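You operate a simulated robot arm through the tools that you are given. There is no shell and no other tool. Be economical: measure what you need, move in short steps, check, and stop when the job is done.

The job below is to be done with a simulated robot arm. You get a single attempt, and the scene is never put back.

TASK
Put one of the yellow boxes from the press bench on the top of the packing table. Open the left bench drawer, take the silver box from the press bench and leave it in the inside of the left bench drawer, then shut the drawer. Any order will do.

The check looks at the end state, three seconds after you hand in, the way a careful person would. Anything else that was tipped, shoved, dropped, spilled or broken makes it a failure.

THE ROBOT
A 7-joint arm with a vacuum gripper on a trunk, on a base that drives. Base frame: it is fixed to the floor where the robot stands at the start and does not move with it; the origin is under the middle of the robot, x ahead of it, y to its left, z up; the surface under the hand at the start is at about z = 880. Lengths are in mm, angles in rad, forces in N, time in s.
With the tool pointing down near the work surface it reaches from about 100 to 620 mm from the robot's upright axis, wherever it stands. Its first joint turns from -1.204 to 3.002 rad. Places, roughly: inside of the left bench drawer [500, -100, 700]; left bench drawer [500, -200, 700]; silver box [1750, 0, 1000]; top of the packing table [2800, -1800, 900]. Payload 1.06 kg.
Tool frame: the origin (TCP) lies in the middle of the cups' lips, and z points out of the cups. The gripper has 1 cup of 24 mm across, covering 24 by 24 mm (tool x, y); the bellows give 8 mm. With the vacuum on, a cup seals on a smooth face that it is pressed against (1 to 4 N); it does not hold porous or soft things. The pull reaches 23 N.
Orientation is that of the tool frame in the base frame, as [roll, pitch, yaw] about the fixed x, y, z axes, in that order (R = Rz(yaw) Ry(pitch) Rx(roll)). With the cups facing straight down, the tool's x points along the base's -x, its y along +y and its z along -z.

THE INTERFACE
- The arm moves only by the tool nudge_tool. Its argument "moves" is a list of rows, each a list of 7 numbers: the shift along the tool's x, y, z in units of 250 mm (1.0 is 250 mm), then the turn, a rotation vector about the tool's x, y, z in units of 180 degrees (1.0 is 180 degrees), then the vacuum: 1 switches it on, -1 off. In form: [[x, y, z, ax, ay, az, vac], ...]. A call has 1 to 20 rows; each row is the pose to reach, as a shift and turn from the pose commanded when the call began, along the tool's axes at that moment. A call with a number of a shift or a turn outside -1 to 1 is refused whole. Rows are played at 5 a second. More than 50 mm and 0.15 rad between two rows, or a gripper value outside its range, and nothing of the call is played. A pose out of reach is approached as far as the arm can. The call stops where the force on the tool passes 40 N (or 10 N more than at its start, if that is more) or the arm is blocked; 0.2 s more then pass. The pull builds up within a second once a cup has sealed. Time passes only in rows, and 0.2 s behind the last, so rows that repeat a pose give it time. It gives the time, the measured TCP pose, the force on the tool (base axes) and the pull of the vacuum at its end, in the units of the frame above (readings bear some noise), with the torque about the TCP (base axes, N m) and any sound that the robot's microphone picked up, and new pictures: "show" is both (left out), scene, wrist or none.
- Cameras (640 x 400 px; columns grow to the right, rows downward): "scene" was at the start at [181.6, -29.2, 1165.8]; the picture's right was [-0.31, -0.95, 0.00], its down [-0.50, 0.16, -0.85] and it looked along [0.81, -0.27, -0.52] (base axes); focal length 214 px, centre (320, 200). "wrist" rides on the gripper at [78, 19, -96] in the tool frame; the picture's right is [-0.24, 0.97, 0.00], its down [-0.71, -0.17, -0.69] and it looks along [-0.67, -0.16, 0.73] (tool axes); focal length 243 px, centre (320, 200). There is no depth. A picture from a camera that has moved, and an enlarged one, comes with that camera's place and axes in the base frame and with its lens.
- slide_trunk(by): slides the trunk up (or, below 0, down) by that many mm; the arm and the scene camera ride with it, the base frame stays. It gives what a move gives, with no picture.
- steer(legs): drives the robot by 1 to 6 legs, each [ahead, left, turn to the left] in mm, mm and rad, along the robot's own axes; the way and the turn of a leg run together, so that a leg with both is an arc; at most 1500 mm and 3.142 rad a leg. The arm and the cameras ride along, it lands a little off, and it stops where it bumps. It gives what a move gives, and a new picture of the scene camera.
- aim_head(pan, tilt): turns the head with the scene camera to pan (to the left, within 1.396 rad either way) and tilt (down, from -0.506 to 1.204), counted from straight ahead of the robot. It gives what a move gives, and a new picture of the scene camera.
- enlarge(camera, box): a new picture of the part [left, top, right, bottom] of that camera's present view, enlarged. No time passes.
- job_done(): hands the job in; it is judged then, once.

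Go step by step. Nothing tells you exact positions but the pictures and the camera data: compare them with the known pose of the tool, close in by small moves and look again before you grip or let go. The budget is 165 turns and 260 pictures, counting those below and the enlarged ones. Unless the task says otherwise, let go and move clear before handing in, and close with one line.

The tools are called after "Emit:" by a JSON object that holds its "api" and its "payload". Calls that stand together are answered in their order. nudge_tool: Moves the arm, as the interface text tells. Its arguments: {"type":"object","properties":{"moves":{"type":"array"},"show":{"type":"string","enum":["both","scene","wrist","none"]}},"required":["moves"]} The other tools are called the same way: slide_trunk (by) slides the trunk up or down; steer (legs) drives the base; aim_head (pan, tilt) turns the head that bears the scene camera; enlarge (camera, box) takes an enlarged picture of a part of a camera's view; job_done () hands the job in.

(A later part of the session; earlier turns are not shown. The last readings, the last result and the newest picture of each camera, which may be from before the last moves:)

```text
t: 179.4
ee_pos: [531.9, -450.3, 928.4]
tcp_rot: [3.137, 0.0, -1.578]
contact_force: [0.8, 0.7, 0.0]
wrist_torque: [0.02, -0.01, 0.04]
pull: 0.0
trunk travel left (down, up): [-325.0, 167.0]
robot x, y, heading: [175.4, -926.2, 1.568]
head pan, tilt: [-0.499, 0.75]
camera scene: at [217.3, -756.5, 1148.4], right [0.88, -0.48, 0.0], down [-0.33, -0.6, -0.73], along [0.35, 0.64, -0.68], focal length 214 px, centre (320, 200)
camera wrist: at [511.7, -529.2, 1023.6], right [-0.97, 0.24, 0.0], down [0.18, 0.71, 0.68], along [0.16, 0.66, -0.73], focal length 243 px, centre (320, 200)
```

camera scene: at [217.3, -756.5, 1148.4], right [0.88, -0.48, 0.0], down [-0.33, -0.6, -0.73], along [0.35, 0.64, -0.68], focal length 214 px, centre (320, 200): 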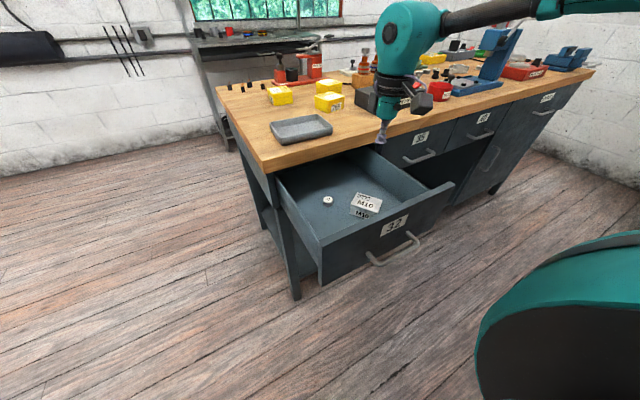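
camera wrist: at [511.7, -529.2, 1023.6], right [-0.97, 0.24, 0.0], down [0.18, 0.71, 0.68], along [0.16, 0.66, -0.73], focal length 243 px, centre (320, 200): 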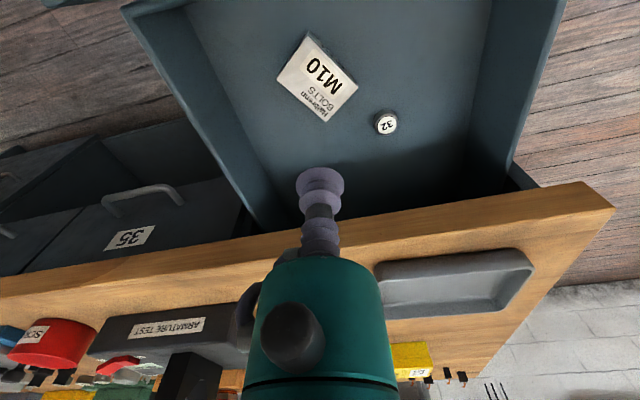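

The silver box lies in the drawer beside the spacer. Now I retract, back away and set the tool horizontal again to push the drawer shut.

Emit:
{"api": "nudge_tool", "payload": {"moves": [[0.05, 0, -0.15, 0, 0, 0, -1], [0.1, 0, -0.3, 0, 0, 0, -1], [0.2, 0, -0.45, 0, 0, 0, -1], [0.3, 0, -0.6, 0, 0, 0, -1], [0.4, 0, -0.7, 0, 0, 0, -1], [0.5, 0, -0.8, 0, 0, 0, -1], [0.6, 0, -0.9, 0, 0, 0, -1]], "show": "none"}}

Emit:
{"api": "steer", "payload": {"legs": [[-230, 0, 0]]}}

Emit:
{"api": "slide_trunk", "payload": {"by": -320}}

```text
t: 181.0
ee_pos: [530.0, -598.4, 1153.3]
tcp_rot: [3.138, -0.002, -1.579]
contact_force: [0.6, 0.7, 0.8]
wrist_torque: [0.0, 0.01, 0.02]
pull: 0.1
trunk travel left (down, up): [-325.0, 167.0]
robot x, y, heading: [175.9, -922.5, 1.569]
head pan, tilt: [-0.499, 0.75]
```

```text
t: 182.5
ee_pos: [530.0, -761.3, 1150.0]
tcp_rot: [3.138, -0.005, -1.576]
contact_force: [-0.2, 0.0, 0.6]
wrist_torque: [0.01, 0.01, -0.01]
pull: 0.1
trunk travel left (down, up): [-325.0, 167.0]
robot x, y, heading: [176.9, -1090.9, 1.568]
head pan, tilt: [-0.499, 0.75]
stopped in leg 1: the robot was blocked; the commanded pose is now the measured one
camera scene: at [217.1, -918.7, 1147.1], right [0.88, -0.48, 0.0], down [-0.33, -0.6, -0.73], along [0.35, 0.64, -0.69], focal length 214 px, centre (320, 200)
```

scene: 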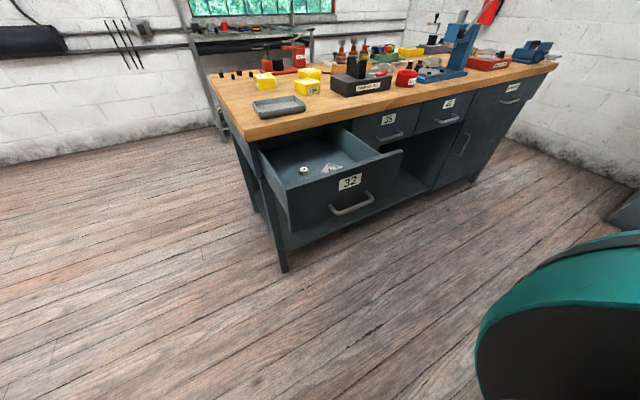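

```text
t: 185.7
ee_pos: [530.3, -751.2, 826.4]
tcp_rot: [3.14, -0.019, -1.581]
contact_force: [-0.7, -0.3, -0.2]
wrist_torque: [0.0, 0.0, 0.02]
pull: 0.1
trunk travel left (down, up): [-5.0, 487.0]
robot x, y, heading: [180.7, -1090.7, 1.568]
head pan, tilt: [-0.499, 0.75]
```

Something behind blocked the base at y≈-1091 (maybe the ladder's foot); I'll move off it and check by looking right and back.

Emit:
{"api": "steer", "payload": {"legs": [[25, 0, 0]]}}

Emit:
{"api": "aim_head", "payload": {"pan": -1.39, "tilt": 0.2}}

Emit:
{"api": "aim_head", "payload": {"pan": 1.39, "tilt": 0.5}}

```text
t: 186.5
ee_pos: [530.0, -747.0, 833.0]
tcp_rot: [3.139, 0.001, -1.579]
contact_force: [0.0, 0.0, -0.1]
wrist_torque: [-0.02, -0.03, 0.01]
pull: 0.1
trunk travel left (down, up): [-5.0, 487.0]
robot x, y, heading: [176.8, -1070.2, 1.569]
head pan, tilt: [-0.499, 0.75]
camera scene: at [217.6, -813.1, 822.1], right [0.88, -0.48, 0.0], down [-0.33, -0.6, -0.73], along [0.35, 0.64, -0.68], focal length 214 px, centre (320, 200)
```

scene: 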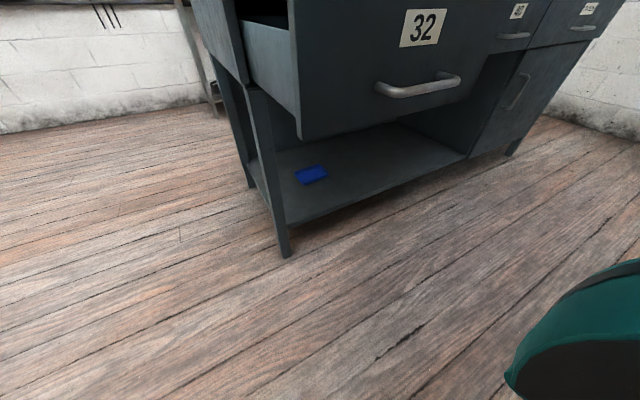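

```text
t: 187.7
ee_pos: [530.8, -746.8, 831.2]
tcp_rot: [3.139, 0.0, -1.58]
contact_force: [0.5, -0.4, 1.1]
wrist_torque: [0.0, 0.02, 0.03]
pull: 0.1
trunk travel left (down, up): [-5.0, 487.0]
robot x, y, heading: [176.6, -1074.0, 1.566]
head pan, tilt: [-1.389, 0.201]
camera scene: at [269.4, -869.1, 871.8], right [0.18, -0.98, 0.0], down [-0.2, -0.04, -0.98], along [0.96, 0.18, -0.2], focal length 214 px, centre (320, 200)
```

scene: 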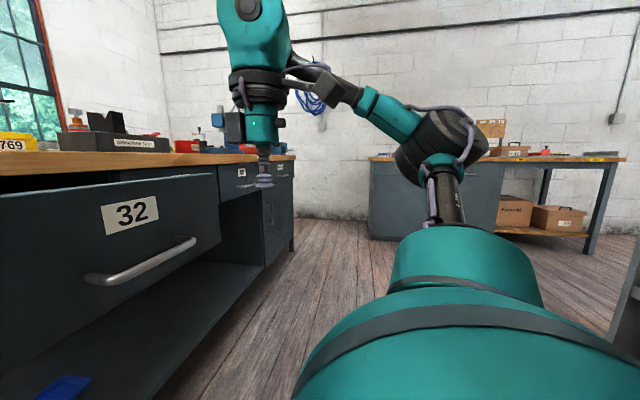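

```text
t: 190.1
ee_pos: [529.6, -747.2, 832.7]
tcp_rot: [3.141, 0.0, -1.579]
contact_force: [0.2, 1.0, -0.2]
wrist_torque: [0.01, -0.02, 0.01]
pull: 0.1
trunk travel left (down, up): [-5.0, 487.0]
robot x, y, heading: [179.2, -1074.4, 1.575]
head pan, tilt: [1.389, 0.499]
camera scene: at [88.3, -869.1, 844.1], right [0.18, 0.98, 0.0], down [0.47, -0.09, -0.88], along [-0.86, 0.16, -0.48], focal length 214 px, centre (320, 200)
```

scene: 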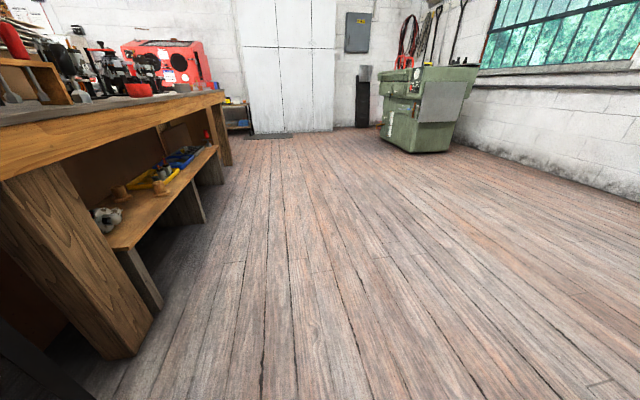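

That is a heavy wooden bench behind; nothing moved. Now I turn the tool horizontal.

Emit:
{"api": "nudge_tool", "payload": {"moves": [[-0.033, 0, 0.01, 0, -0.0455, 0, -1], [-0.065, 0, 0.02, 0, -0.0909, 0, -1], [-0.098, 0, 0.04, 0, -0.1364, 0, -1], [-0.13, 0, 0.06, 0, -0.1818, 0, -1], [-0.164, 0, 0.08, 0, -0.2273, 0, -1], [-0.196, 0, 0.1, 0, -0.2727, 0, -1], [-0.229, 0, 0.11, 0, -0.3182, 0, -1], [-0.262, 0, 0.12, 0, -0.3636, 0, -1], [-0.295, 0, 0.13, 0, -0.4091, 0, -1], [-0.328, 0, 0.14, 0, -0.4545, 0, -1], [-0.36, 0, 0.15, 0, -0.5, 0, -1]], "show": "wrist"}}

Emit:
{"api": "aim_head", "payload": {"pan": -0.7, "tilt": 0.2}}

```text
t: 192.5
ee_pos: [529.3, -658.9, 794.9]
tcp_rot: [0.529, 1.567, 2.089]
contact_force: [0.8, 0.7, 0.6]
wrist_torque: [0.06, 0.01, 0.0]
pull: 0.0
trunk travel left (down, up): [-5.0, 487.0]
robot x, y, heading: [179.3, -1073.4, 1.57]
head pan, tilt: [1.389, 0.499]
camera wrist: at [510.2, -754.4, 716.2], right [-0.97, 0.01, 0.24], down [0.17, -0.69, 0.71], along [0.17, 0.73, 0.67], focal length 243 px, centre (320, 200)
```

wrist: 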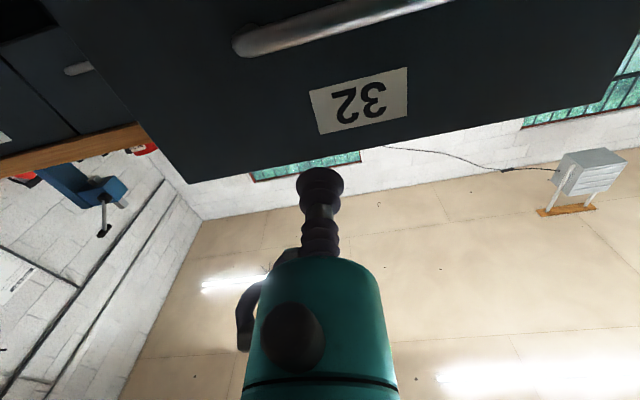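

```text
t: 194.5
ee_pos: [530.2, -657.4, 795.9]
tcp_rot: [1.662, 1.569, -3.059]
contact_force: [0.1, -0.1, 0.3]
wrist_torque: [0.02, 0.0, 0.02]
pull: 0.0
trunk travel left (down, up): [-5.0, 487.0]
robot x, y, heading: [181.4, -1074.7, 1.572]
head pan, tilt: [-0.7, 0.201]
camera scene: at [237.9, -814.6, 871.8], right [0.76, -0.65, 0.0], down [-0.13, -0.15, -0.98], along [0.63, 0.75, -0.2], focal length 214 px, centre (320, 200)
```

scene: 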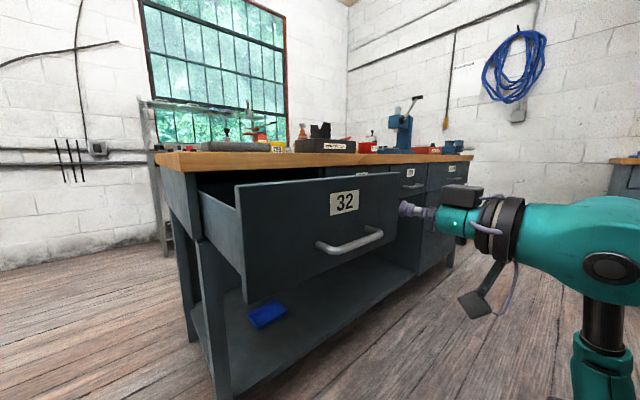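

The tool is horizontal in front of the drawer. I'll shift it right of the label and drive forward, pushing the drawer in.

Emit:
{"api": "nudge_tool", "payload": {"moves": [[0, -0.06, 0, 0, 0, 0, -1], [0, -0.12, 0, 0, 0, 0, -1]], "show": "none"}}

Emit:
{"api": "steer", "payload": {"legs": [[75, 0, 0], [120, 0, 0], [110, 0, 0]]}}

```text
t: 195.1
ee_pos: [561.0, -657.9, 796.1]
tcp_rot: [1.355, 1.569, 2.921]
contact_force: [0.6, 0.1, 0.8]
wrist_torque: [0.0, -0.01, -0.01]
pull: 0.0
trunk travel left (down, up): [-5.0, 487.0]
robot x, y, heading: [176.9, -1069.6, 1.564]
head pan, tilt: [-0.7, 0.201]
```

```text
t: 197.8
ee_pos: [561.6, -354.5, 794.4]
tcp_rot: [1.304, 1.569, 2.861]
contact_force: [-0.2, 0.1, 0.0]
wrist_torque: [0.02, -0.03, -0.02]
pull: 0.0
trunk travel left (down, up): [-5.0, 487.0]
robot x, y, heading: [178.5, -770.8, 1.564]
head pan, tilt: [-0.7, 0.201]
camera scene: at [239.2, -510.8, 871.8], right [0.76, -0.65, 0.0], down [-0.13, -0.15, -0.98], along [0.63, 0.75, -0.2], focal length 214 px, centre (320, 200)
```

scene: 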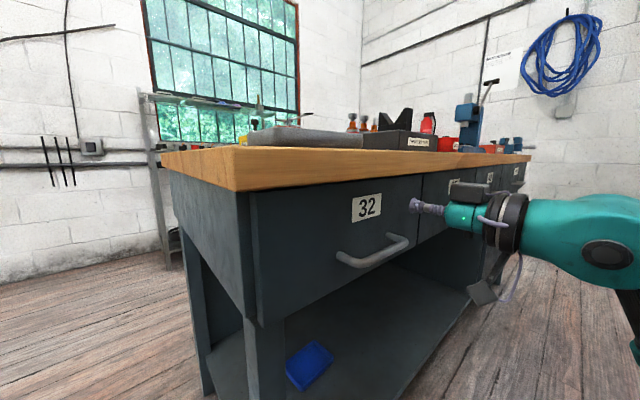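

The drawer looks almost closed. I'll finish the push with the arm in small steps.

Emit:
{"api": "nudge_tool", "payload": {"moves": [[0, 0, 0.04, 0, 0, 0, -1], [0, 0, 0.08, 0, 0, 0, -1], [0, 0, 0.12, 0, 0, 0, -1], [0, 0, 0.14, 0, 0, 0, -1]], "show": "none"}}

Emit:
{"api": "nudge_tool", "payload": {"moves": [[0, 0, 0.015, 0, 0, 0, -1], [0, 0, 0.03, 0, 0, 0, -1], [0, 0, 0.04, 0, 0, 0, -1]], "show": "scene"}}

```text
t: 198.8
ee_pos: [561.8, -319.0, 796.7]
tcp_rot: [1.381, 1.568, 2.941]
contact_force: [-0.2, 0.4, -0.5]
wrist_torque: [0.01, -0.03, -0.01]
pull: 0.1
trunk travel left (down, up): [-5.0, 487.0]
robot x, y, heading: [177.6, -767.0, 1.567]
head pan, tilt: [-0.7, 0.201]
```

```text
t: 199.6
ee_pos: [561.6, -310.0, 795.7]
tcp_rot: [0.993, 1.566, 2.556]
contact_force: [-1.4, -2.3, 0.2]
wrist_torque: [-0.02, -0.02, -0.04]
pull: 0.0
trunk travel left (down, up): [-5.0, 487.0]
robot x, y, heading: [176.5, -770.1, 1.567]
head pan, tilt: [-0.7, 0.201]
camera scene: at [239.1, -511.0, 871.9], right [0.76, -0.65, 0.0], down [-0.13, -0.15, -0.98], along [0.63, 0.75, -0.2], focal length 214 px, centre (320, 200)
```

scene: 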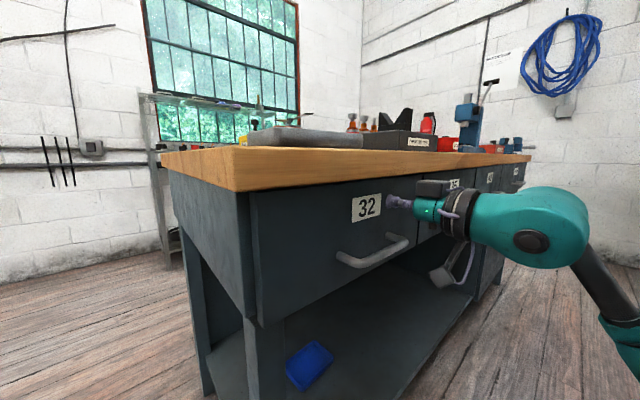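

Emit:
{"api": "nudge_tool", "payload": {"moves": [[0, 0, 0.016, 0, 0, 0, -1], [0, 0, 0.032, 0, 0, 0, -1]], "show": "none"}}

Emit:
{"api": "enlarge", "payload": {"camera": "scene", "box": [230, 150, 550, 350]}}

```text
t: 200.2
ee_pos: [562.5, -303.5, 797.1]
tcp_rot: [0.928, 1.566, 2.49]
contact_force: [-6.7, -37.0, -13.6]
wrist_torque: [0.32, 0.04, -0.14]
pull: 0.0
trunk travel left (down, up): [-5.0, 487.0]
robot x, y, heading: [180.8, -766.6, 1.571]
head pan, tilt: [-0.7, 0.201]
```

```text
2.00 times, centred on (390, 250) of scene
camera zoom: at [239.5, -513.3, 872.4], right [0.76, -0.65, 0.0], down [-0.13, -0.15, -0.98], along [0.63, 0.75, -0.2], focal length 429 px, centre (180, 100)
```

zoom: 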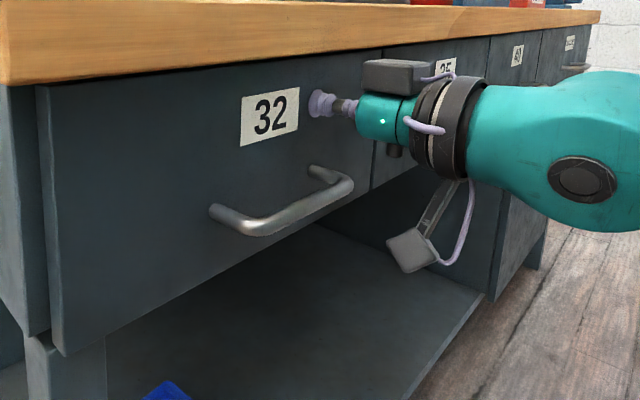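

The drawer is flush and shut. I'll back off, raise, and return the tool to pointing down.

Emit:
{"api": "nudge_tool", "payload": {"moves": [[0, 0, -0.08, 0, 0, 0, -1], [0, 0, -0.2, 0, 0, 0, -1]], "show": "none"}}

Emit:
{"api": "steer", "payload": {"legs": [[-180, 0, 0]]}}

Emit:
{"api": "slide_trunk", "payload": {"by": 320}}

Emit:
{"api": "nudge_tool", "payload": {"moves": [[0, 0, -0.03, 0, 0.0455, 0, -1], [0, 0, -0.06, 0, 0.0909, 0, -1], [0, 0, -0.09, 0, 0.1364, 0, -1], [0, 0, -0.12, 0, 0.1818, 0, -1], [0, 0, -0.15, 0, 0.2273, 0, -1], [0, 0, -0.18, 0, 0.2727, 0, -1], [0, 0, -0.21, 0, 0.3182, 0, -1], [0, 0, -0.24, 0, 0.3636, 0, -1], [0, 0, -0.27, 0, 0.4091, 0, -1], [0, 0, -0.3, 0, 0.4545, 0, -1], [0, 0, -0.33, 0, 0.5, 0, -1]], "show": "wrist"}}

```text
t: 200.8
ee_pos: [561.0, -349.5, 796.2]
tcp_rot: [1.597, 1.57, -3.122]
contact_force: [0.4, 0.5, 0.4]
wrist_torque: [0.03, -0.06, 0.01]
pull: 0.1
trunk travel left (down, up): [-5.0, 487.0]
robot x, y, heading: [177.1, -769.0, 1.574]
head pan, tilt: [-0.7, 0.201]
```

```text
t: 202.2
ee_pos: [560.6, -526.2, 796.0]
tcp_rot: [1.376, 1.568, 2.939]
contact_force: [-0.2, 0.6, -0.6]
wrist_torque: [0.03, -0.01, 0.02]
pull: 0.1
trunk travel left (down, up): [-5.0, 487.0]
robot x, y, heading: [180.0, -944.9, 1.57]
head pan, tilt: [-0.7, 0.201]
camera scene: at [238.6, -687.0, 871.8], right [0.76, -0.65, 0.0], down [-0.13, -0.15, -0.98], along [0.63, 0.75, -0.2], focal length 214 px, centre (320, 200)
```

scene: 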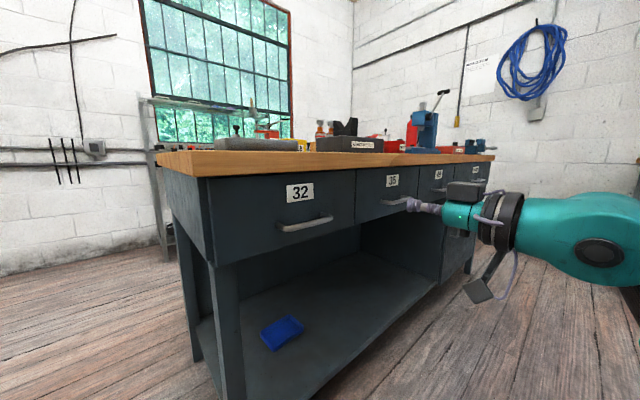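

```text
t: 205.4
ee_pos: [562.7, -526.9, 1115.6]
tcp_rot: [1.474, 1.566, 3.038]
contact_force: [0.0, 0.2, -0.5]
wrist_torque: [-0.01, -0.01, 0.01]
pull: 0.0
trunk travel left (down, up): [-325.0, 167.0]
robot x, y, heading: [179.4, -947.2, 1.568]
head pan, tilt: [-0.7, 0.201]
```

```text
t: 207.8
ee_pos: [560.3, -609.7, 1116.4]
tcp_rot: [3.139, -0.002, -1.58]
contact_force: [0.2, 0.9, 0.6]
wrist_torque: [-0.02, 0.02, 0.01]
pull: 0.0
trunk travel left (down, up): [-325.0, 167.0]
robot x, y, heading: [176.2, -946.2, 1.57]
head pan, tilt: [-0.7, 0.201]
camera wrist: at [541.6, -688.2, 1211.6], right [-0.97, 0.24, 0.0], down [0.18, 0.71, 0.68], along [0.17, 0.66, -0.73], focal length 243 px, centre (320, 200)
```

wrist: 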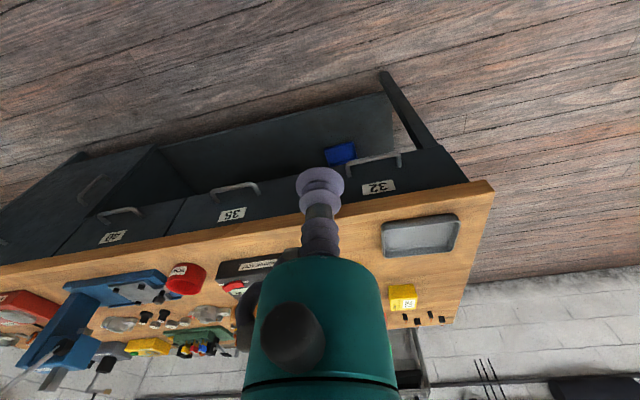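

The drawer is flush. Next, the yellow box "725" near (495,20): I'll go to the −x end of the bench.

Emit:
{"api": "steer", "payload": {"legs": [[0, 200, 0], [966, 0, 0], [0, 0, -1.17]]}}

Emit:
{"api": "aim_head", "payload": {"pan": -0.3, "tilt": 0.75}}

```text
t: 217.8
ee_pos: [439.6, -207.3, 1115.5]
tcp_rot: [3.14, 0.0, -2.771]
contact_force: [1.0, -0.1, 0.3]
wrist_torque: [0.04, 0.04, 0.0]
pull: 0.1
trunk travel left (down, up): [-325.0, 167.0]
robot x, y, heading: [-13.7, 25.0, 0.376]
head pan, tilt: [-0.7, 0.201]
camera scene: at [163.9, 28.9, 1198.1], right [-0.32, -0.95, 0.0], down [-0.19, 0.06, -0.98], along [0.93, -0.31, -0.2], focal length 214 px, centre (320, 200)
```

scene: 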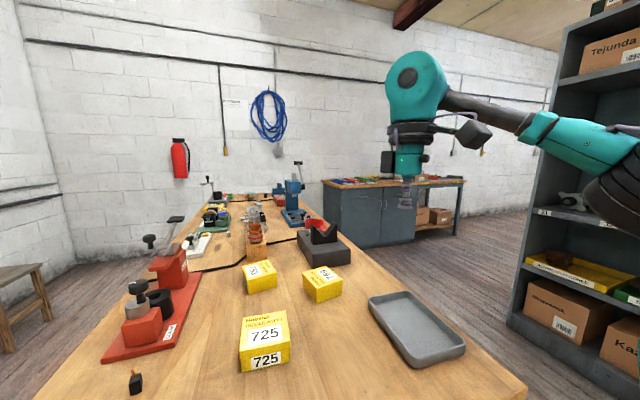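

```text
t: 218.8
ee_pos: [440.9, -206.9, 1116.0]
tcp_rot: [3.139, 0.0, -2.77]
contact_force: [0.1, -0.7, -0.2]
wrist_torque: [-0.01, 0.01, 0.04]
pull: 0.1
trunk travel left (down, up): [-325.0, 167.0]
robot x, y, heading: [-17.2, 22.8, 0.374]
head pan, tilt: [-0.3, 0.75]
camera scene: at [158.2, 64.8, 1148.5], right [0.08, -1.0, 0.0], down [-0.68, -0.05, -0.73], along [0.73, 0.06, -0.68], focal length 214 px, centre (320, 200)
```

scene: 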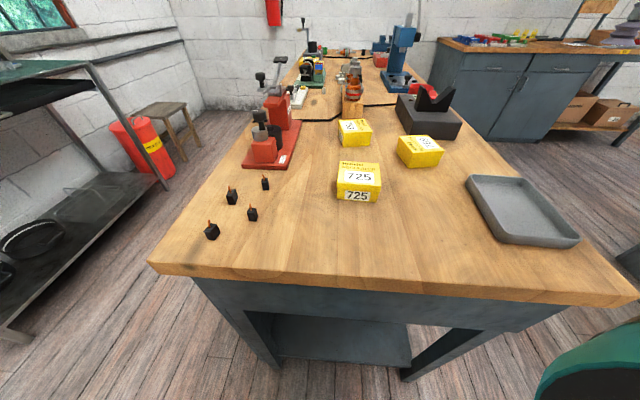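

Box 725's top is at about (467,22). Moving the hand over it.

Emit:
{"api": "nudge_tool", "payload": {"moves": [[-0.072, 0.136, 0.03, 0, 0, 0, -1], [-0.144, 0.271, 0.06, 0, 0, 0, -1], [-0.216, 0.407, 0.09, 0, 0, 0, -1], [-0.289, 0.543, 0.12, 0, 0, 0, -1], [-0.361, 0.678, 0.16, 0, 0, 0, -1], [-0.433, 0.814, 0.2, 0, 0, 0, -1]]}}

```text
t: 220.2
ee_pos: [467.5, 24.2, 1065.7]
tcp_rot: [3.137, 0.001, -2.77]
contact_force: [-0.5, 0.1, -1.0]
wrist_torque: [-0.03, -0.01, -0.01]
pull: 0.0
trunk travel left (down, up): [-325.0, 167.0]
robot x, y, heading: [-14.0, 23.5, 0.377]
head pan, tilt: [-0.3, 0.75]
camera scene: at [158.3, 65.3, 1148.4], right [0.08, -1.0, 0.0], down [-0.68, -0.05, -0.73], along [0.73, 0.06, -0.68], focal length 214 px, centre (320, 200)
camera wrist: at [388.0, 12.0, 1161.3], right [-0.13, 0.99, 0.0], down [0.72, 0.1, 0.69], along [0.68, 0.09, -0.73], focal length 243 px, centre (320, 200)
```

scene: 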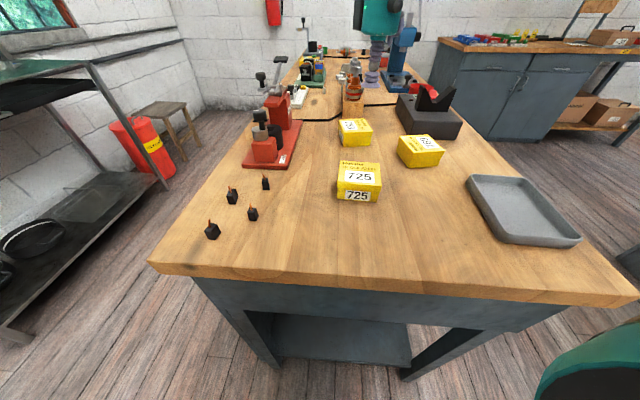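
wrist: 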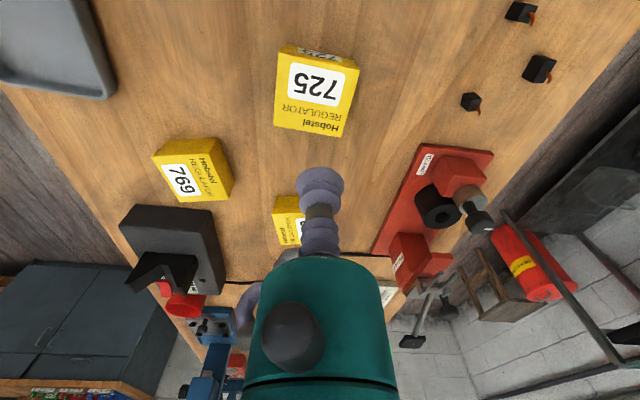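

The wrist view puts the top's centre at (469,16). I'll descend.

Emit:
{"api": "nudge_tool", "payload": {"moves": [[0, -0.015, 0.15, 0, 0, 0, 1], [0, -0.033, 0.3, 0, 0, 0, 1], [0, -0.033, 0.4, 0, 0, 0, 1]], "show": "wrist"}}

```text
t: 220.9
ee_pos: [471.3, 15.7, 967.1]
tcp_rot: [3.138, 0.002, -2.77]
contact_force: [0.2, 0.2, 0.5]
wrist_torque: [0.01, -0.01, 0.0]
pull: 0.0
trunk travel left (down, up): [-325.0, 167.0]
robot x, y, heading: [-14.1, 26.0, 0.378]
head pan, tilt: [-0.3, 0.75]
camera wrist: at [391.3, 2.9, 1061.9], right [-0.13, 0.99, 0.0], down [0.72, 0.1, 0.69], along [0.68, 0.09, -0.73], focal length 243 px, centre (320, 200)
```

wrist: 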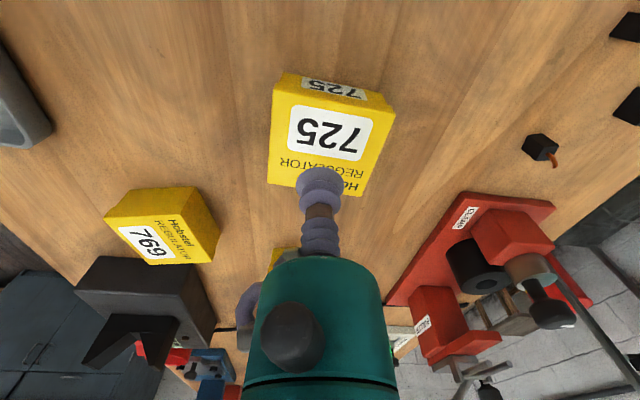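

Emit:
{"api": "nudge_tool", "payload": {"moves": [[0, 0, 0.04, 0, 0, 0, 1], [0, 0, 0.08, 0, 0, 0, 1]], "show": "none"}}

Emit:
{"api": "nudge_tool", "payload": {"moves": [[0, 0, 0.016, 0, 0, 0, 1], [0, 0, 0.032, 0, 0, 0, 1]], "show": "wrist"}}

```text
t: 221.6
ee_pos: [469.9, 15.2, 945.2]
tcp_rot: [3.141, 0.0, -2.77]
contact_force: [0.4, -0.9, 0.2]
wrist_torque: [-0.02, 0.0, 0.0]
pull: 0.1
trunk travel left (down, up): [-325.0, 167.0]
robot x, y, heading: [-13.0, 21.6, 0.376]
head pan, tilt: [-0.3, 0.75]
```

```text
t: 222.2
ee_pos: [470.5, 13.6, 938.0]
tcp_rot: [3.14, 0.0, -2.77]
contact_force: [-0.1, -0.8, -0.5]
wrist_torque: [-0.01, -0.03, 0.0]
pull: 0.1
trunk travel left (down, up): [-325.0, 167.0]
robot x, y, heading: [-15.6, 23.9, 0.379]
head pan, tilt: [-0.3, 0.75]
camera wrist: at [390.3, 2.3, 1033.5], right [-0.13, 0.99, 0.0], down [0.72, 0.1, 0.69], along [0.68, 0.09, -0.73], focal length 243 px, centre (320, 200)
```

wrist: 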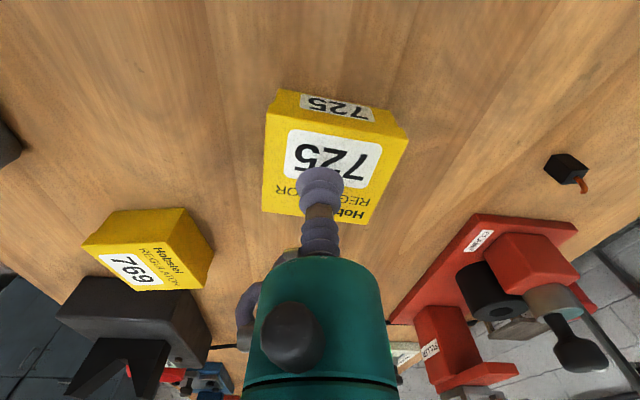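

Emit:
{"api": "nudge_tool", "payload": {"moves": [[0, 0, 0.016, 0, 0, 0, 1], [0, 0, 0.032, 0, 0, 0, 1]], "show": "none"}}

Emit:
{"api": "nudge_tool", "payload": {"moves": [[0, 0, 0.012, 0, 0, 0, 1], [0, 0, 0.024, 0, 0, 0, 1]], "show": "none"}}

```text
t: 222.8
ee_pos: [469.9, 15.3, 931.0]
tcp_rot: [3.141, 0.001, -2.771]
contact_force: [-0.1, 0.3, 0.1]
wrist_torque: [-0.01, -0.02, 0.01]
pull: 0.0
trunk travel left (down, up): [-325.0, 167.0]
robot x, y, heading: [-11.5, 22.5, 0.379]
head pan, tilt: [-0.3, 0.75]
```

```text
t: 223.3
ee_pos: [470.7, 15.1, 924.7]
tcp_rot: [3.141, 0.001, -2.769]
contact_force: [-0.5, 0.0, -0.6]
wrist_torque: [0.01, 0.0, -0.01]
pull: 0.1
trunk travel left (down, up): [-325.0, 167.0]
robot x, y, heading: [-14.1, 24.3, 0.379]
head pan, tilt: [-0.3, 0.75]
```

Emit:
{"api": "nudge_tool", "payload": {"moves": [[0, 0, 0.012, 0, 0, 0, 1], [0, 0, 0.024, 0, 0, 0, 1]], "show": "wrist"}}

Emit:
{"api": "nudge_tool", "payload": {"moves": [[0, 0, 0.01, 0, 0, 0, 1], [0, 0, 0.016, 0, 0, 0, 1]], "show": "none"}}

```text
t: 223.9
ee_pos: [470.6, 14.9, 919.9]
tcp_rot: [3.137, 0.003, -2.771]
contact_force: [2.5, -2.3, 15.2]
wrist_torque: [-0.04, 0.03, 0.0]
pull: 23.2
trunk travel left (down, up): [-325.0, 167.0]
robot x, y, heading: [-15.0, 22.8, 0.377]
head pan, tilt: [-0.3, 0.75]
camera wrist: at [390.6, 2.8, 1014.7], right [-0.13, 0.99, 0.0], down [0.72, 0.09, 0.69], along [0.68, 0.09, -0.73], focal length 243 px, centre (320, 200)
```

wrist: 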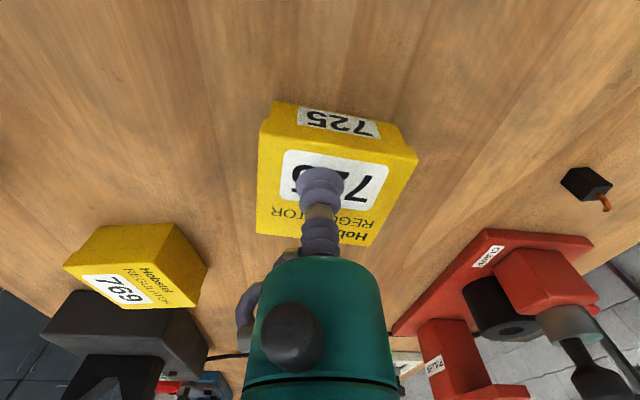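

```text
t: 224.6
ee_pos: [470.8, 14.8, 916.6]
tcp_rot: [3.138, 0.003, -2.771]
contact_force: [5.7, -2.4, 17.2]
wrist_torque: [-0.03, 0.02, -0.04]
pull: 22.9
trunk travel left (down, up): [-325.0, 167.0]
robot x, y, heading: [-12.4, 22.3, 0.373]
head pan, tilt: [-0.3, 0.75]
```

Sealed on the yellow box. Lifting straight up.

Emit:
{"api": "nudge_tool", "payload": {"moves": [[0, 0, -0.02, 0, 0, 0, 1], [0, 0, -0.04, 0, 0, 0, 1], [0, 0, -0.1, 0, 0, 0, 1], [0, 0, -0.2, 0, 0, 0, 1], [0, 0, -0.32, 0, 0, 0, 1], [0, 0, -0.45, 0, 0, 0, 1], [0.05, 0, -0.6, 0, 0, 0, 1]]}}

```text
t: 226.2
ee_pos: [457.6, 10.1, 1064.8]
tcp_rot: [3.139, 0.001, -2.769]
contact_force: [-0.3, 1.2, -1.4]
wrist_torque: [-0.01, 0.02, 0.01]
pull: 23.1
trunk travel left (down, up): [-325.0, 167.0]
robot x, y, heading: [-17.2, 24.7, 0.377]
head pan, tilt: [-0.3, 0.75]
camera scene: at [157.9, 64.8, 1148.5], right [0.08, -1.0, 0.0], down [-0.68, -0.05, -0.73], along [0.73, 0.06, -0.68], focal length 214 px, centre (320, 200)
camera wrist: at [377.5, -2.1, 1160.9], right [-0.13, 0.99, 0.0], down [0.72, 0.1, 0.69], along [0.68, 0.09, -0.73], focal length 243 px, centre (320, 200)
```

scene: 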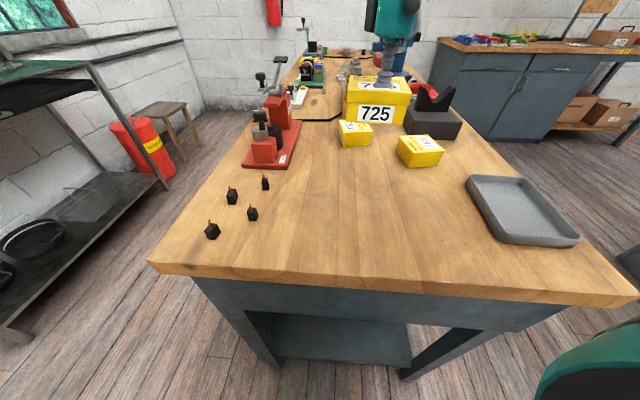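
wrist: 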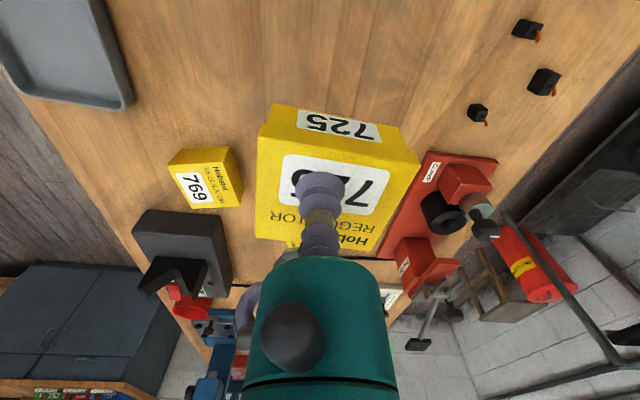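

The yellow box is held. I'll pull it in, raise it, and drive around to the packing-table side.

Emit:
{"api": "nudge_tool", "payload": {"moves": [[0.1, 0, -0.1, 0, 0, 0, 1], [0.2, 0, -0.2, 0, 0, 0, 1], [0.3, 0, -0.3, 0, 0, 0, 1], [0.38, 0, -0.4, 0, 0, 0, 1]], "show": "none"}}

Emit:
{"api": "steer", "payload": {"legs": [[-40, 0, -0.376], [0, -830, 0], [1200, 0, 0]]}}

Emit:
{"api": "aim_head", "payload": {"pan": -0.5, "tilt": 0.3}}

```text
t: 227.2
ee_pos: [370.0, -24.2, 1165.8]
tcp_rot: [3.14, -0.001, -2.771]
contact_force: [0.1, -0.3, -0.7]
wrist_torque: [-0.01, 0.02, 0.02]
pull: 22.6
trunk travel left (down, up): [-325.0, 167.0]
robot x, y, heading: [-16.0, 24.9, 0.376]
head pan, tilt: [-0.3, 0.75]
```

```text
t: 241.6
ee_pos: [1467.6, -1009.8, 1166.8]
tcp_rot: [3.139, 0.0, 3.13]
contact_force: [-0.3, 0.4, -0.4]
wrist_torque: [-0.02, -0.01, 0.04]
pull: 22.7
trunk travel left (down, up): [-325.0, 167.0]
robot x, y, heading: [1132.9, -819.6, -0.005]
head pan, tilt: [-0.3, 0.75]
camera scene: at [1303.8, -846.8, 1148.4], right [-0.3, -0.95, 0.0], down [-0.65, 0.21, -0.73], along [0.7, -0.22, -0.68], focal length 214 px, centre (320, 200)
```

scene: 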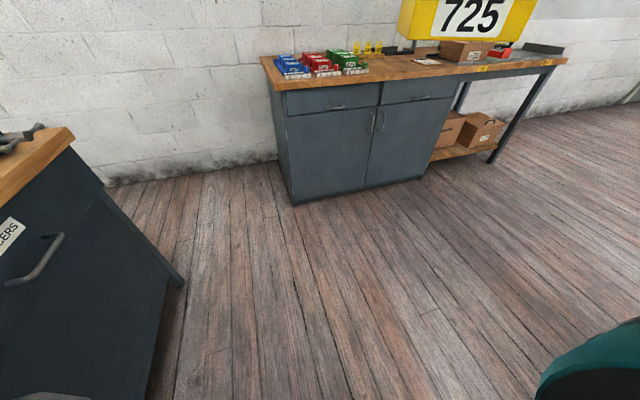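

```text
t: 242.4
ee_pos: [1468.0, -1009.8, 1167.2]
tcp_rot: [3.138, 0.0, 3.128]
contact_force: [-0.2, 0.0, -1.0]
wrist_torque: [-0.03, 0.01, 0.03]
pull: 22.9
trunk travel left (down, up): [-325.0, 167.0]
robot x, y, heading: [1129.1, -821.6, -0.009]
head pan, tilt: [-0.499, 0.3]
camera scene: at [1306.4, -866.9, 1188.7], right [-0.48, -0.87, 0.0], down [-0.26, 0.14, -0.95], along [0.84, -0.46, -0.3], focal length 214 px, centre (320, 200)
```

scene: 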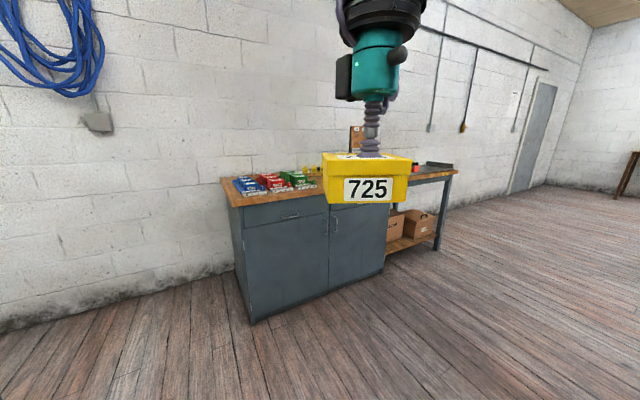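

The packing table (cabinet with a wooden top, front edge x≈2500, y from about -1000 on) is ahead. I'll drive closer to look at its top.

Emit:
{"api": "steer", "payload": {"legs": [[500, 0, 0], [200, -580, 0]]}}

Emit:
{"api": "aim_head", "payload": {"pan": 0.0, "tilt": 0.4}}

```text
t: 250.6
ee_pos: [2163.0, -1597.8, 1166.1]
tcp_rot: [3.141, 0.0, 3.134]
contact_force: [0.4, -0.1, -1.5]
wrist_torque: [0.0, 0.0, 0.02]
pull: 23.2
trunk travel left (down, up): [-325.0, 167.0]
robot x, y, heading: [1821.7, -1408.9, -0.001]
head pan, tilt: [-0.499, 0.3]
camera scene: at [2000.4, -1456.5, 1188.8], right [-0.48, -0.88, 0.0], down [-0.26, 0.14, -0.96], along [0.84, -0.46, -0.3], focal length 214 px, centre (320, 200)
```

scene: 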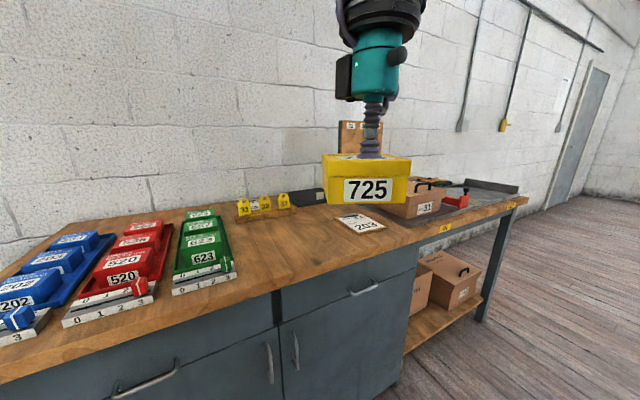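

```text
t: 251.5
ee_pos: [2161.4, -1597.6, 1167.5]
tcp_rot: [3.138, 0.0, 3.135]
contact_force: [-0.5, -0.9, -1.2]
wrist_torque: [0.02, 0.03, 0.0]
pull: 23.2
trunk travel left (down, up): [-325.0, 167.0]
robot x, y, heading: [1819.3, -1410.8, -0.001]
head pan, tilt: [0.0, 0.4]
camera scene: at [2011.1, -1411.8, 1179.5], right [0.0, -1.0, 0.0], down [-0.39, 0.0, -0.92], along [0.92, 0.0, -0.39], focal length 214 px, centre (320, 200)
```

scene: 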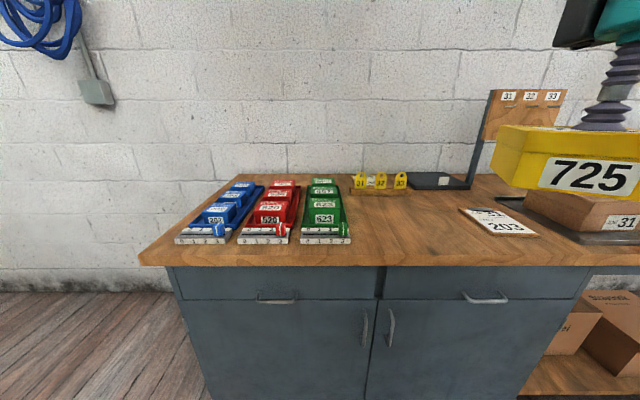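

There's free wood between the green tray and the paper, around (2490,-1650). I'll move closer.

Emit:
{"api": "steer", "payload": {"legs": [[180, -50, 0]]}}

Emit:
{"api": "nudge_tool", "payload": {"moves": [[-0.15, 0, 0, 0, 0, 0, 1], [-0.3, 0, 0, 0, 0, 0, 1], [-0.45, 0, 0.1, 0, 0, 0, 1], [-0.57, 0, 0.2, 0, 0, 0, 1], [-0.57, 0, 0.35, 0, 0, 0, 1]]}}

```text
t: 253.1
ee_pos: [2341.7, -1647.7, 1166.1]
tcp_rot: [3.14, 0.001, 3.134]
contact_force: [0.4, -0.2, -0.8]
wrist_torque: [-0.04, 0.01, -0.03]
pull: 23.1
trunk travel left (down, up): [-325.0, 167.0]
robot x, y, heading: [2001.2, -1461.4, -0.001]
head pan, tilt: [0.0, 0.4]
camera scene: at [2190.0, -1461.8, 1179.4], right [0.0, -1.0, 0.0], down [-0.39, 0.0, -0.92], along [0.92, 0.0, -0.39], focal length 214 px, centre (320, 200)
```

scene: 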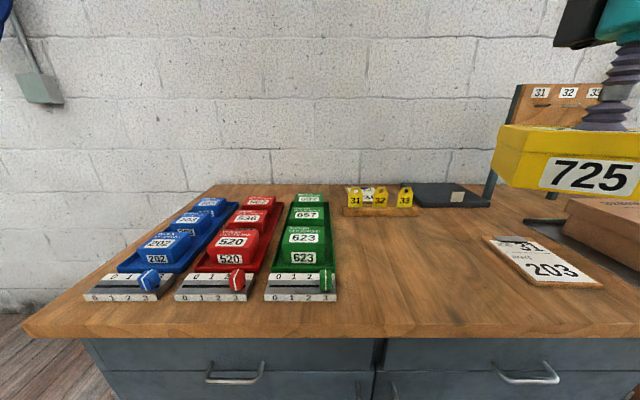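

```text
t: 254.3
ee_pos: [2483.8, -1648.6, 1078.2]
tcp_rot: [3.141, 0.0, 3.135]
contact_force: [0.0, -0.1, -1.2]
wrist_torque: [-0.01, 0.0, 0.0]
pull: 23.0
trunk travel left (down, up): [-325.0, 167.0]
robot x, y, heading: [1998.6, -1461.2, 0.001]
head pan, tilt: [0.0, 0.4]
camera scene: at [2189.4, -1461.8, 1179.5], right [0.0, -1.0, 0.0], down [-0.39, 0.0, -0.92], along [0.92, 0.0, -0.39], focal length 214 px, centre (320, 200)
camera wrist: at [2406.2, -1630.6, 1173.9], right [0.24, 0.97, 0.0], down [0.71, -0.18, 0.69], along [0.67, -0.16, -0.73], focal length 243 px, centre (320, 200)
```

scene: 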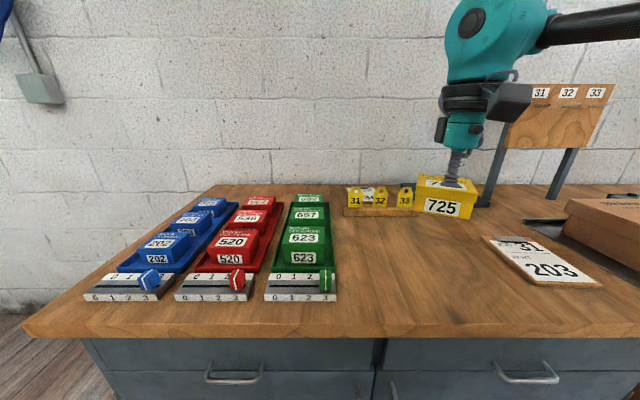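
wrist: 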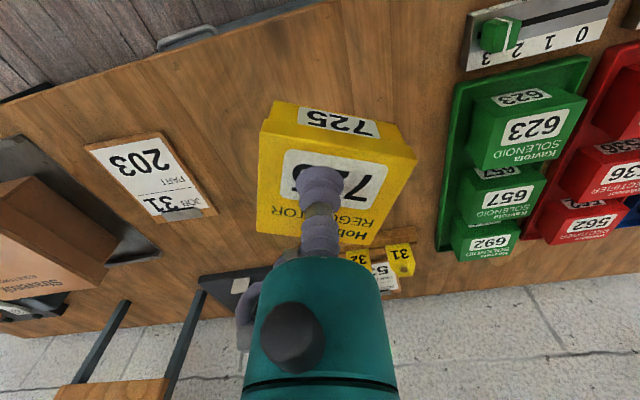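

Cross-checking views, the table top is lower than expected (z≈825) with its front edge at x≈2440. I'll drive 90 mm further so the box lands well inside.

Emit:
{"api": "steer", "payload": {"legs": [[90, 0, 0]]}}

Emit:
{"api": "nudge_tool", "payload": {"moves": [[0, 0.02, 0.15, 0, 0, 0, 1], [0, 0.04, 0.3, 0, 0, 0, 1], [0, 0.04, 0.45, 0, 0, 0, 1]]}}

```text
t: 255.4
ee_pos: [2575.1, -1648.5, 1078.9]
tcp_rot: [3.139, -0.001, 3.137]
contact_force: [0.1, 0.9, -0.3]
wrist_torque: [0.0, 0.01, 0.01]
pull: 23.1
trunk travel left (down, up): [-325.0, 167.0]
robot x, y, heading: [2090.9, -1462.5, -0.001]
head pan, tilt: [0.0, 0.4]
camera scene: at [2280.3, -1461.7, 1179.4], right [0.0, -1.0, 0.0], down [-0.39, 0.0, -0.92], along [0.92, 0.0, -0.39], focal length 214 px, centre (320, 200)
```

scene: 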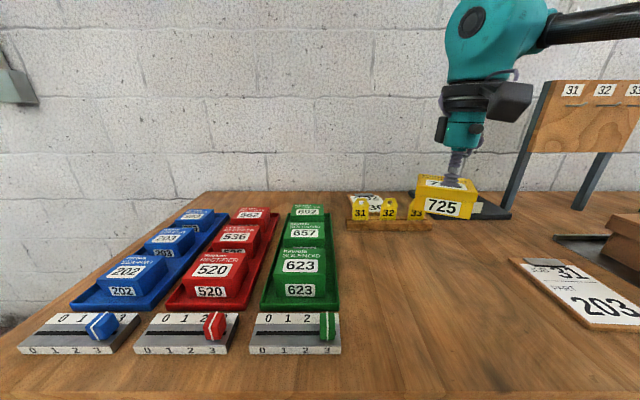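

```text
t: 256.2
ee_pos: [2574.7, -1636.6, 966.7]
tcp_rot: [3.141, 0.002, 3.137]
contact_force: [-0.2, -0.3, -0.6]
wrist_torque: [0.0, -0.02, 0.01]
pull: 23.1
trunk travel left (down, up): [-325.0, 167.0]
robot x, y, heading: [2087.1, -1462.2, 0.002]
head pan, tilt: [0.0, 0.4]
camera scene: at [2279.8, -1461.7, 1179.5], right [0.0, -1.0, 0.0], down [-0.39, 0.0, -0.92], along [0.92, 0.0, -0.39], focal length 214 px, centre (320, 200)
camera wrist: at [2497.1, -1619.2, 1062.2], right [0.24, 0.97, 0.0], down [0.71, -0.18, 0.69], along [0.67, -0.16, -0.73], focal length 243 px, centre (320, 200)
```

scene: 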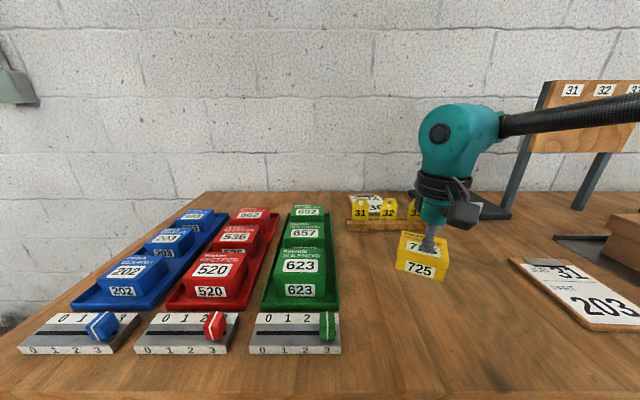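
wrist: 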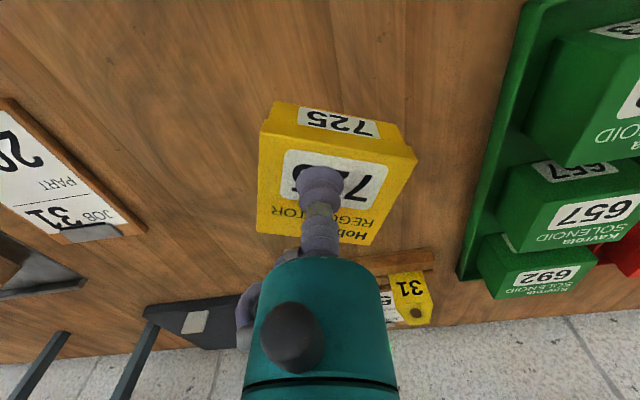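

The spot below is clear on all sides. I'll descend in small steps until it touches.

Emit:
{"api": "nudge_tool", "payload": {"moves": [[0, 0, 0.03, 0, 0, 0, 1], [0, 0, 0.06, 0, 0, 0, 1], [0, 0, 0.09, 0, 0, 0, 1], [0, 0, 0.12, 0, 0, 0, 1]], "show": "none"}}

Emit:
{"api": "nudge_tool", "payload": {"moves": [[0, 0, 0.03, 0, 0, 0, 1], [0, 0, 0.06, 0, 0, 0, 1], [0, 0, 0.09, 0, 0, 0, 1]]}}

```text
t: 257.2
ee_pos: [2576.5, -1638.0, 937.4]
tcp_rot: [3.14, 0.003, 3.139]
contact_force: [0.2, 0.0, -1.5]
wrist_torque: [0.0, 0.02, -0.01]
pull: 23.0
trunk travel left (down, up): [-325.0, 167.0]
robot x, y, heading: [2090.0, -1463.0, -0.002]
head pan, tilt: [0.0, 0.4]
```

```text
t: 258.0
ee_pos: [2575.3, -1638.5, 914.9]
tcp_rot: [3.141, 0.0, 3.136]
contact_force: [0.6, -0.2, -0.6]
wrist_torque: [0.02, 0.04, -0.01]
pull: 22.7
trunk travel left (down, up): [-325.0, 167.0]
robot x, y, heading: [2091.1, -1459.9, 0.005]
head pan, tilt: [0.0, 0.4]
camera scene: at [2279.7, -1461.6, 1179.5], right [0.0, -1.0, 0.0], down [-0.39, 0.0, -0.92], along [0.92, 0.0, -0.39], focal length 214 px, centre (320, 200)
camera wrist: at [2496.7, -1619.8, 1009.7], right [0.24, 0.97, 0.0], down [0.71, -0.18, 0.69], along [0.67, -0.16, -0.73], focal length 243 px, centre (320, 200)
```

scene: 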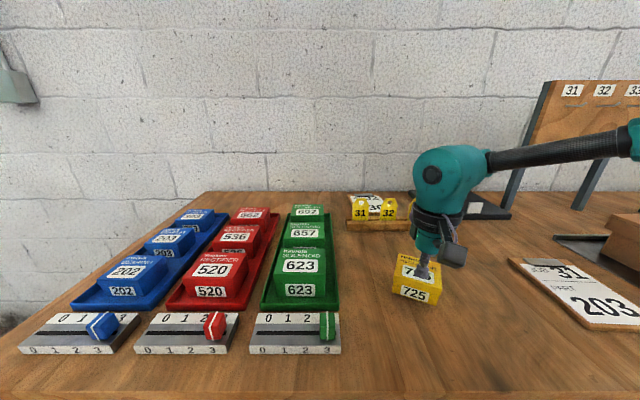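
wrist: 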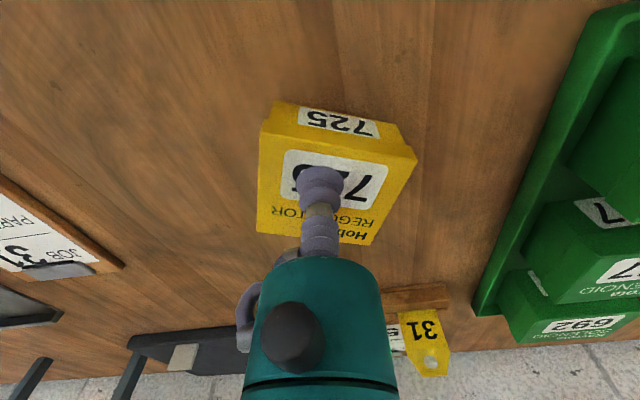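

Emit:
{"api": "nudge_tool", "payload": {"moves": [[0, 0, 0.02, 0, 0, 0, 1], [0, 0, 0.04, 0, 0, 0, 1], [0, 0, 0.06, 0, 0, 0, 1]], "show": "none"}}

Emit:
{"api": "nudge_tool", "payload": {"moves": [[0, 0, 0.016, 0, 0, 0, 1], [0, 0, 0.032, 0, 0, 0, 1]], "show": "wrist"}}

```text
t: 258.8
ee_pos: [2575.9, -1637.3, 900.0]
tcp_rot: [3.138, 0.004, 3.134]
contact_force: [-0.5, -2.0, 10.2]
wrist_torque: [-0.01, 0.02, 0.03]
pull: 22.7
trunk travel left (down, up): [-325.0, 167.0]
robot x, y, heading: [2089.8, -1458.1, -0.0]
head pan, tilt: [0.0, 0.4]
```

```text
t: 259.4
ee_pos: [2574.5, -1637.1, 892.2]
tcp_rot: [3.139, 0.006, 3.136]
contact_force: [4.4, -2.0, 21.1]
wrist_torque: [-0.01, 0.04, -0.05]
pull: 22.9
trunk travel left (down, up): [-325.0, 167.0]
robot x, y, heading: [2091.9, -1462.7, -0.005]
head pan, tilt: [0.0, 0.4]
camera wrist: at [2496.4, -1619.3, 987.3], right [0.24, 0.97, 0.0], down [0.7, -0.18, 0.69], along [0.67, -0.16, -0.73], focal length 243 px, centre (320, 200)
```

wrist: 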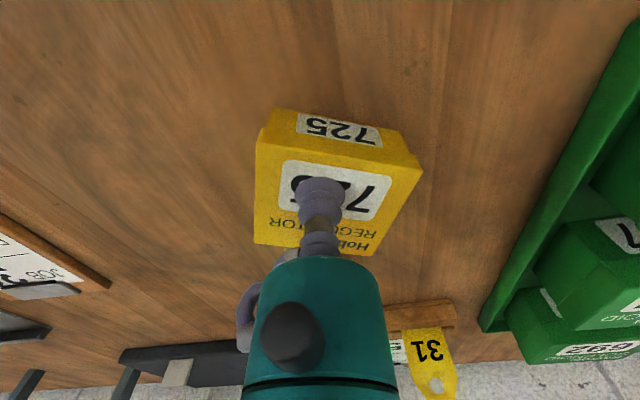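

The box has touched down on the table (21 N). I ease up, release and rise.

Emit:
{"api": "nudge_tool", "payload": {"moves": [[0, 0, -0.02, 0, 0, 0, 1], [0, 0, -0.028, 0, 0, 0, -1], [0, 0, -0.028, 0, 0, 0, -1], [0, 0, -0.028, 0, 0, 0, -1], [0, 0, -0.028, 0, 0, 0, -1], [0, 0, -0.06, 0, 0, 0, -1], [0, 0, -0.12, 0, 0, 0, -1], [0, 0, -0.25, 0, 0, 0, -1], [0, 0, -0.4, 0, 0, 0, -1], [0, 0, -0.6, 0, 0, 0, -1]]}}

```text
t: 261.6
ee_pos: [2574.0, -1636.5, 1040.5]
tcp_rot: [3.138, -0.001, 3.135]
contact_force: [-0.3, 0.3, 0.3]
wrist_torque: [0.0, -0.02, 0.01]
pull: 0.1
trunk travel left (down, up): [-325.0, 167.0]
robot x, y, heading: [2091.6, -1458.6, -0.003]
head pan, tilt: [0.0, 0.4]
camera scene: at [2279.5, -1461.6, 1179.5], right [0.0, -1.0, 0.0], down [-0.39, 0.0, -0.92], along [0.92, 0.0, -0.39], focal length 214 px, centre (320, 200)
camera wrist: at [2495.8, -1619.2, 1135.9], right [0.24, 0.97, 0.0], down [0.71, -0.18, 0.68], along [0.67, -0.16, -0.73], focal length 243 px, centre (320, 200)
```

scene: 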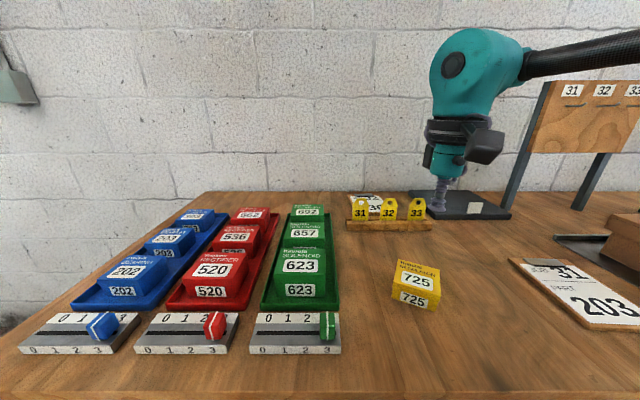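
wrist: 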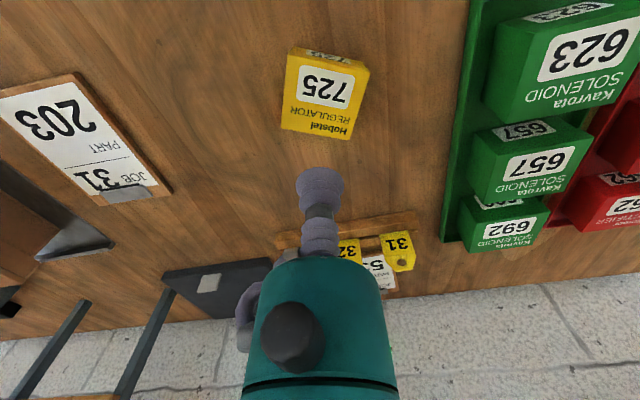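

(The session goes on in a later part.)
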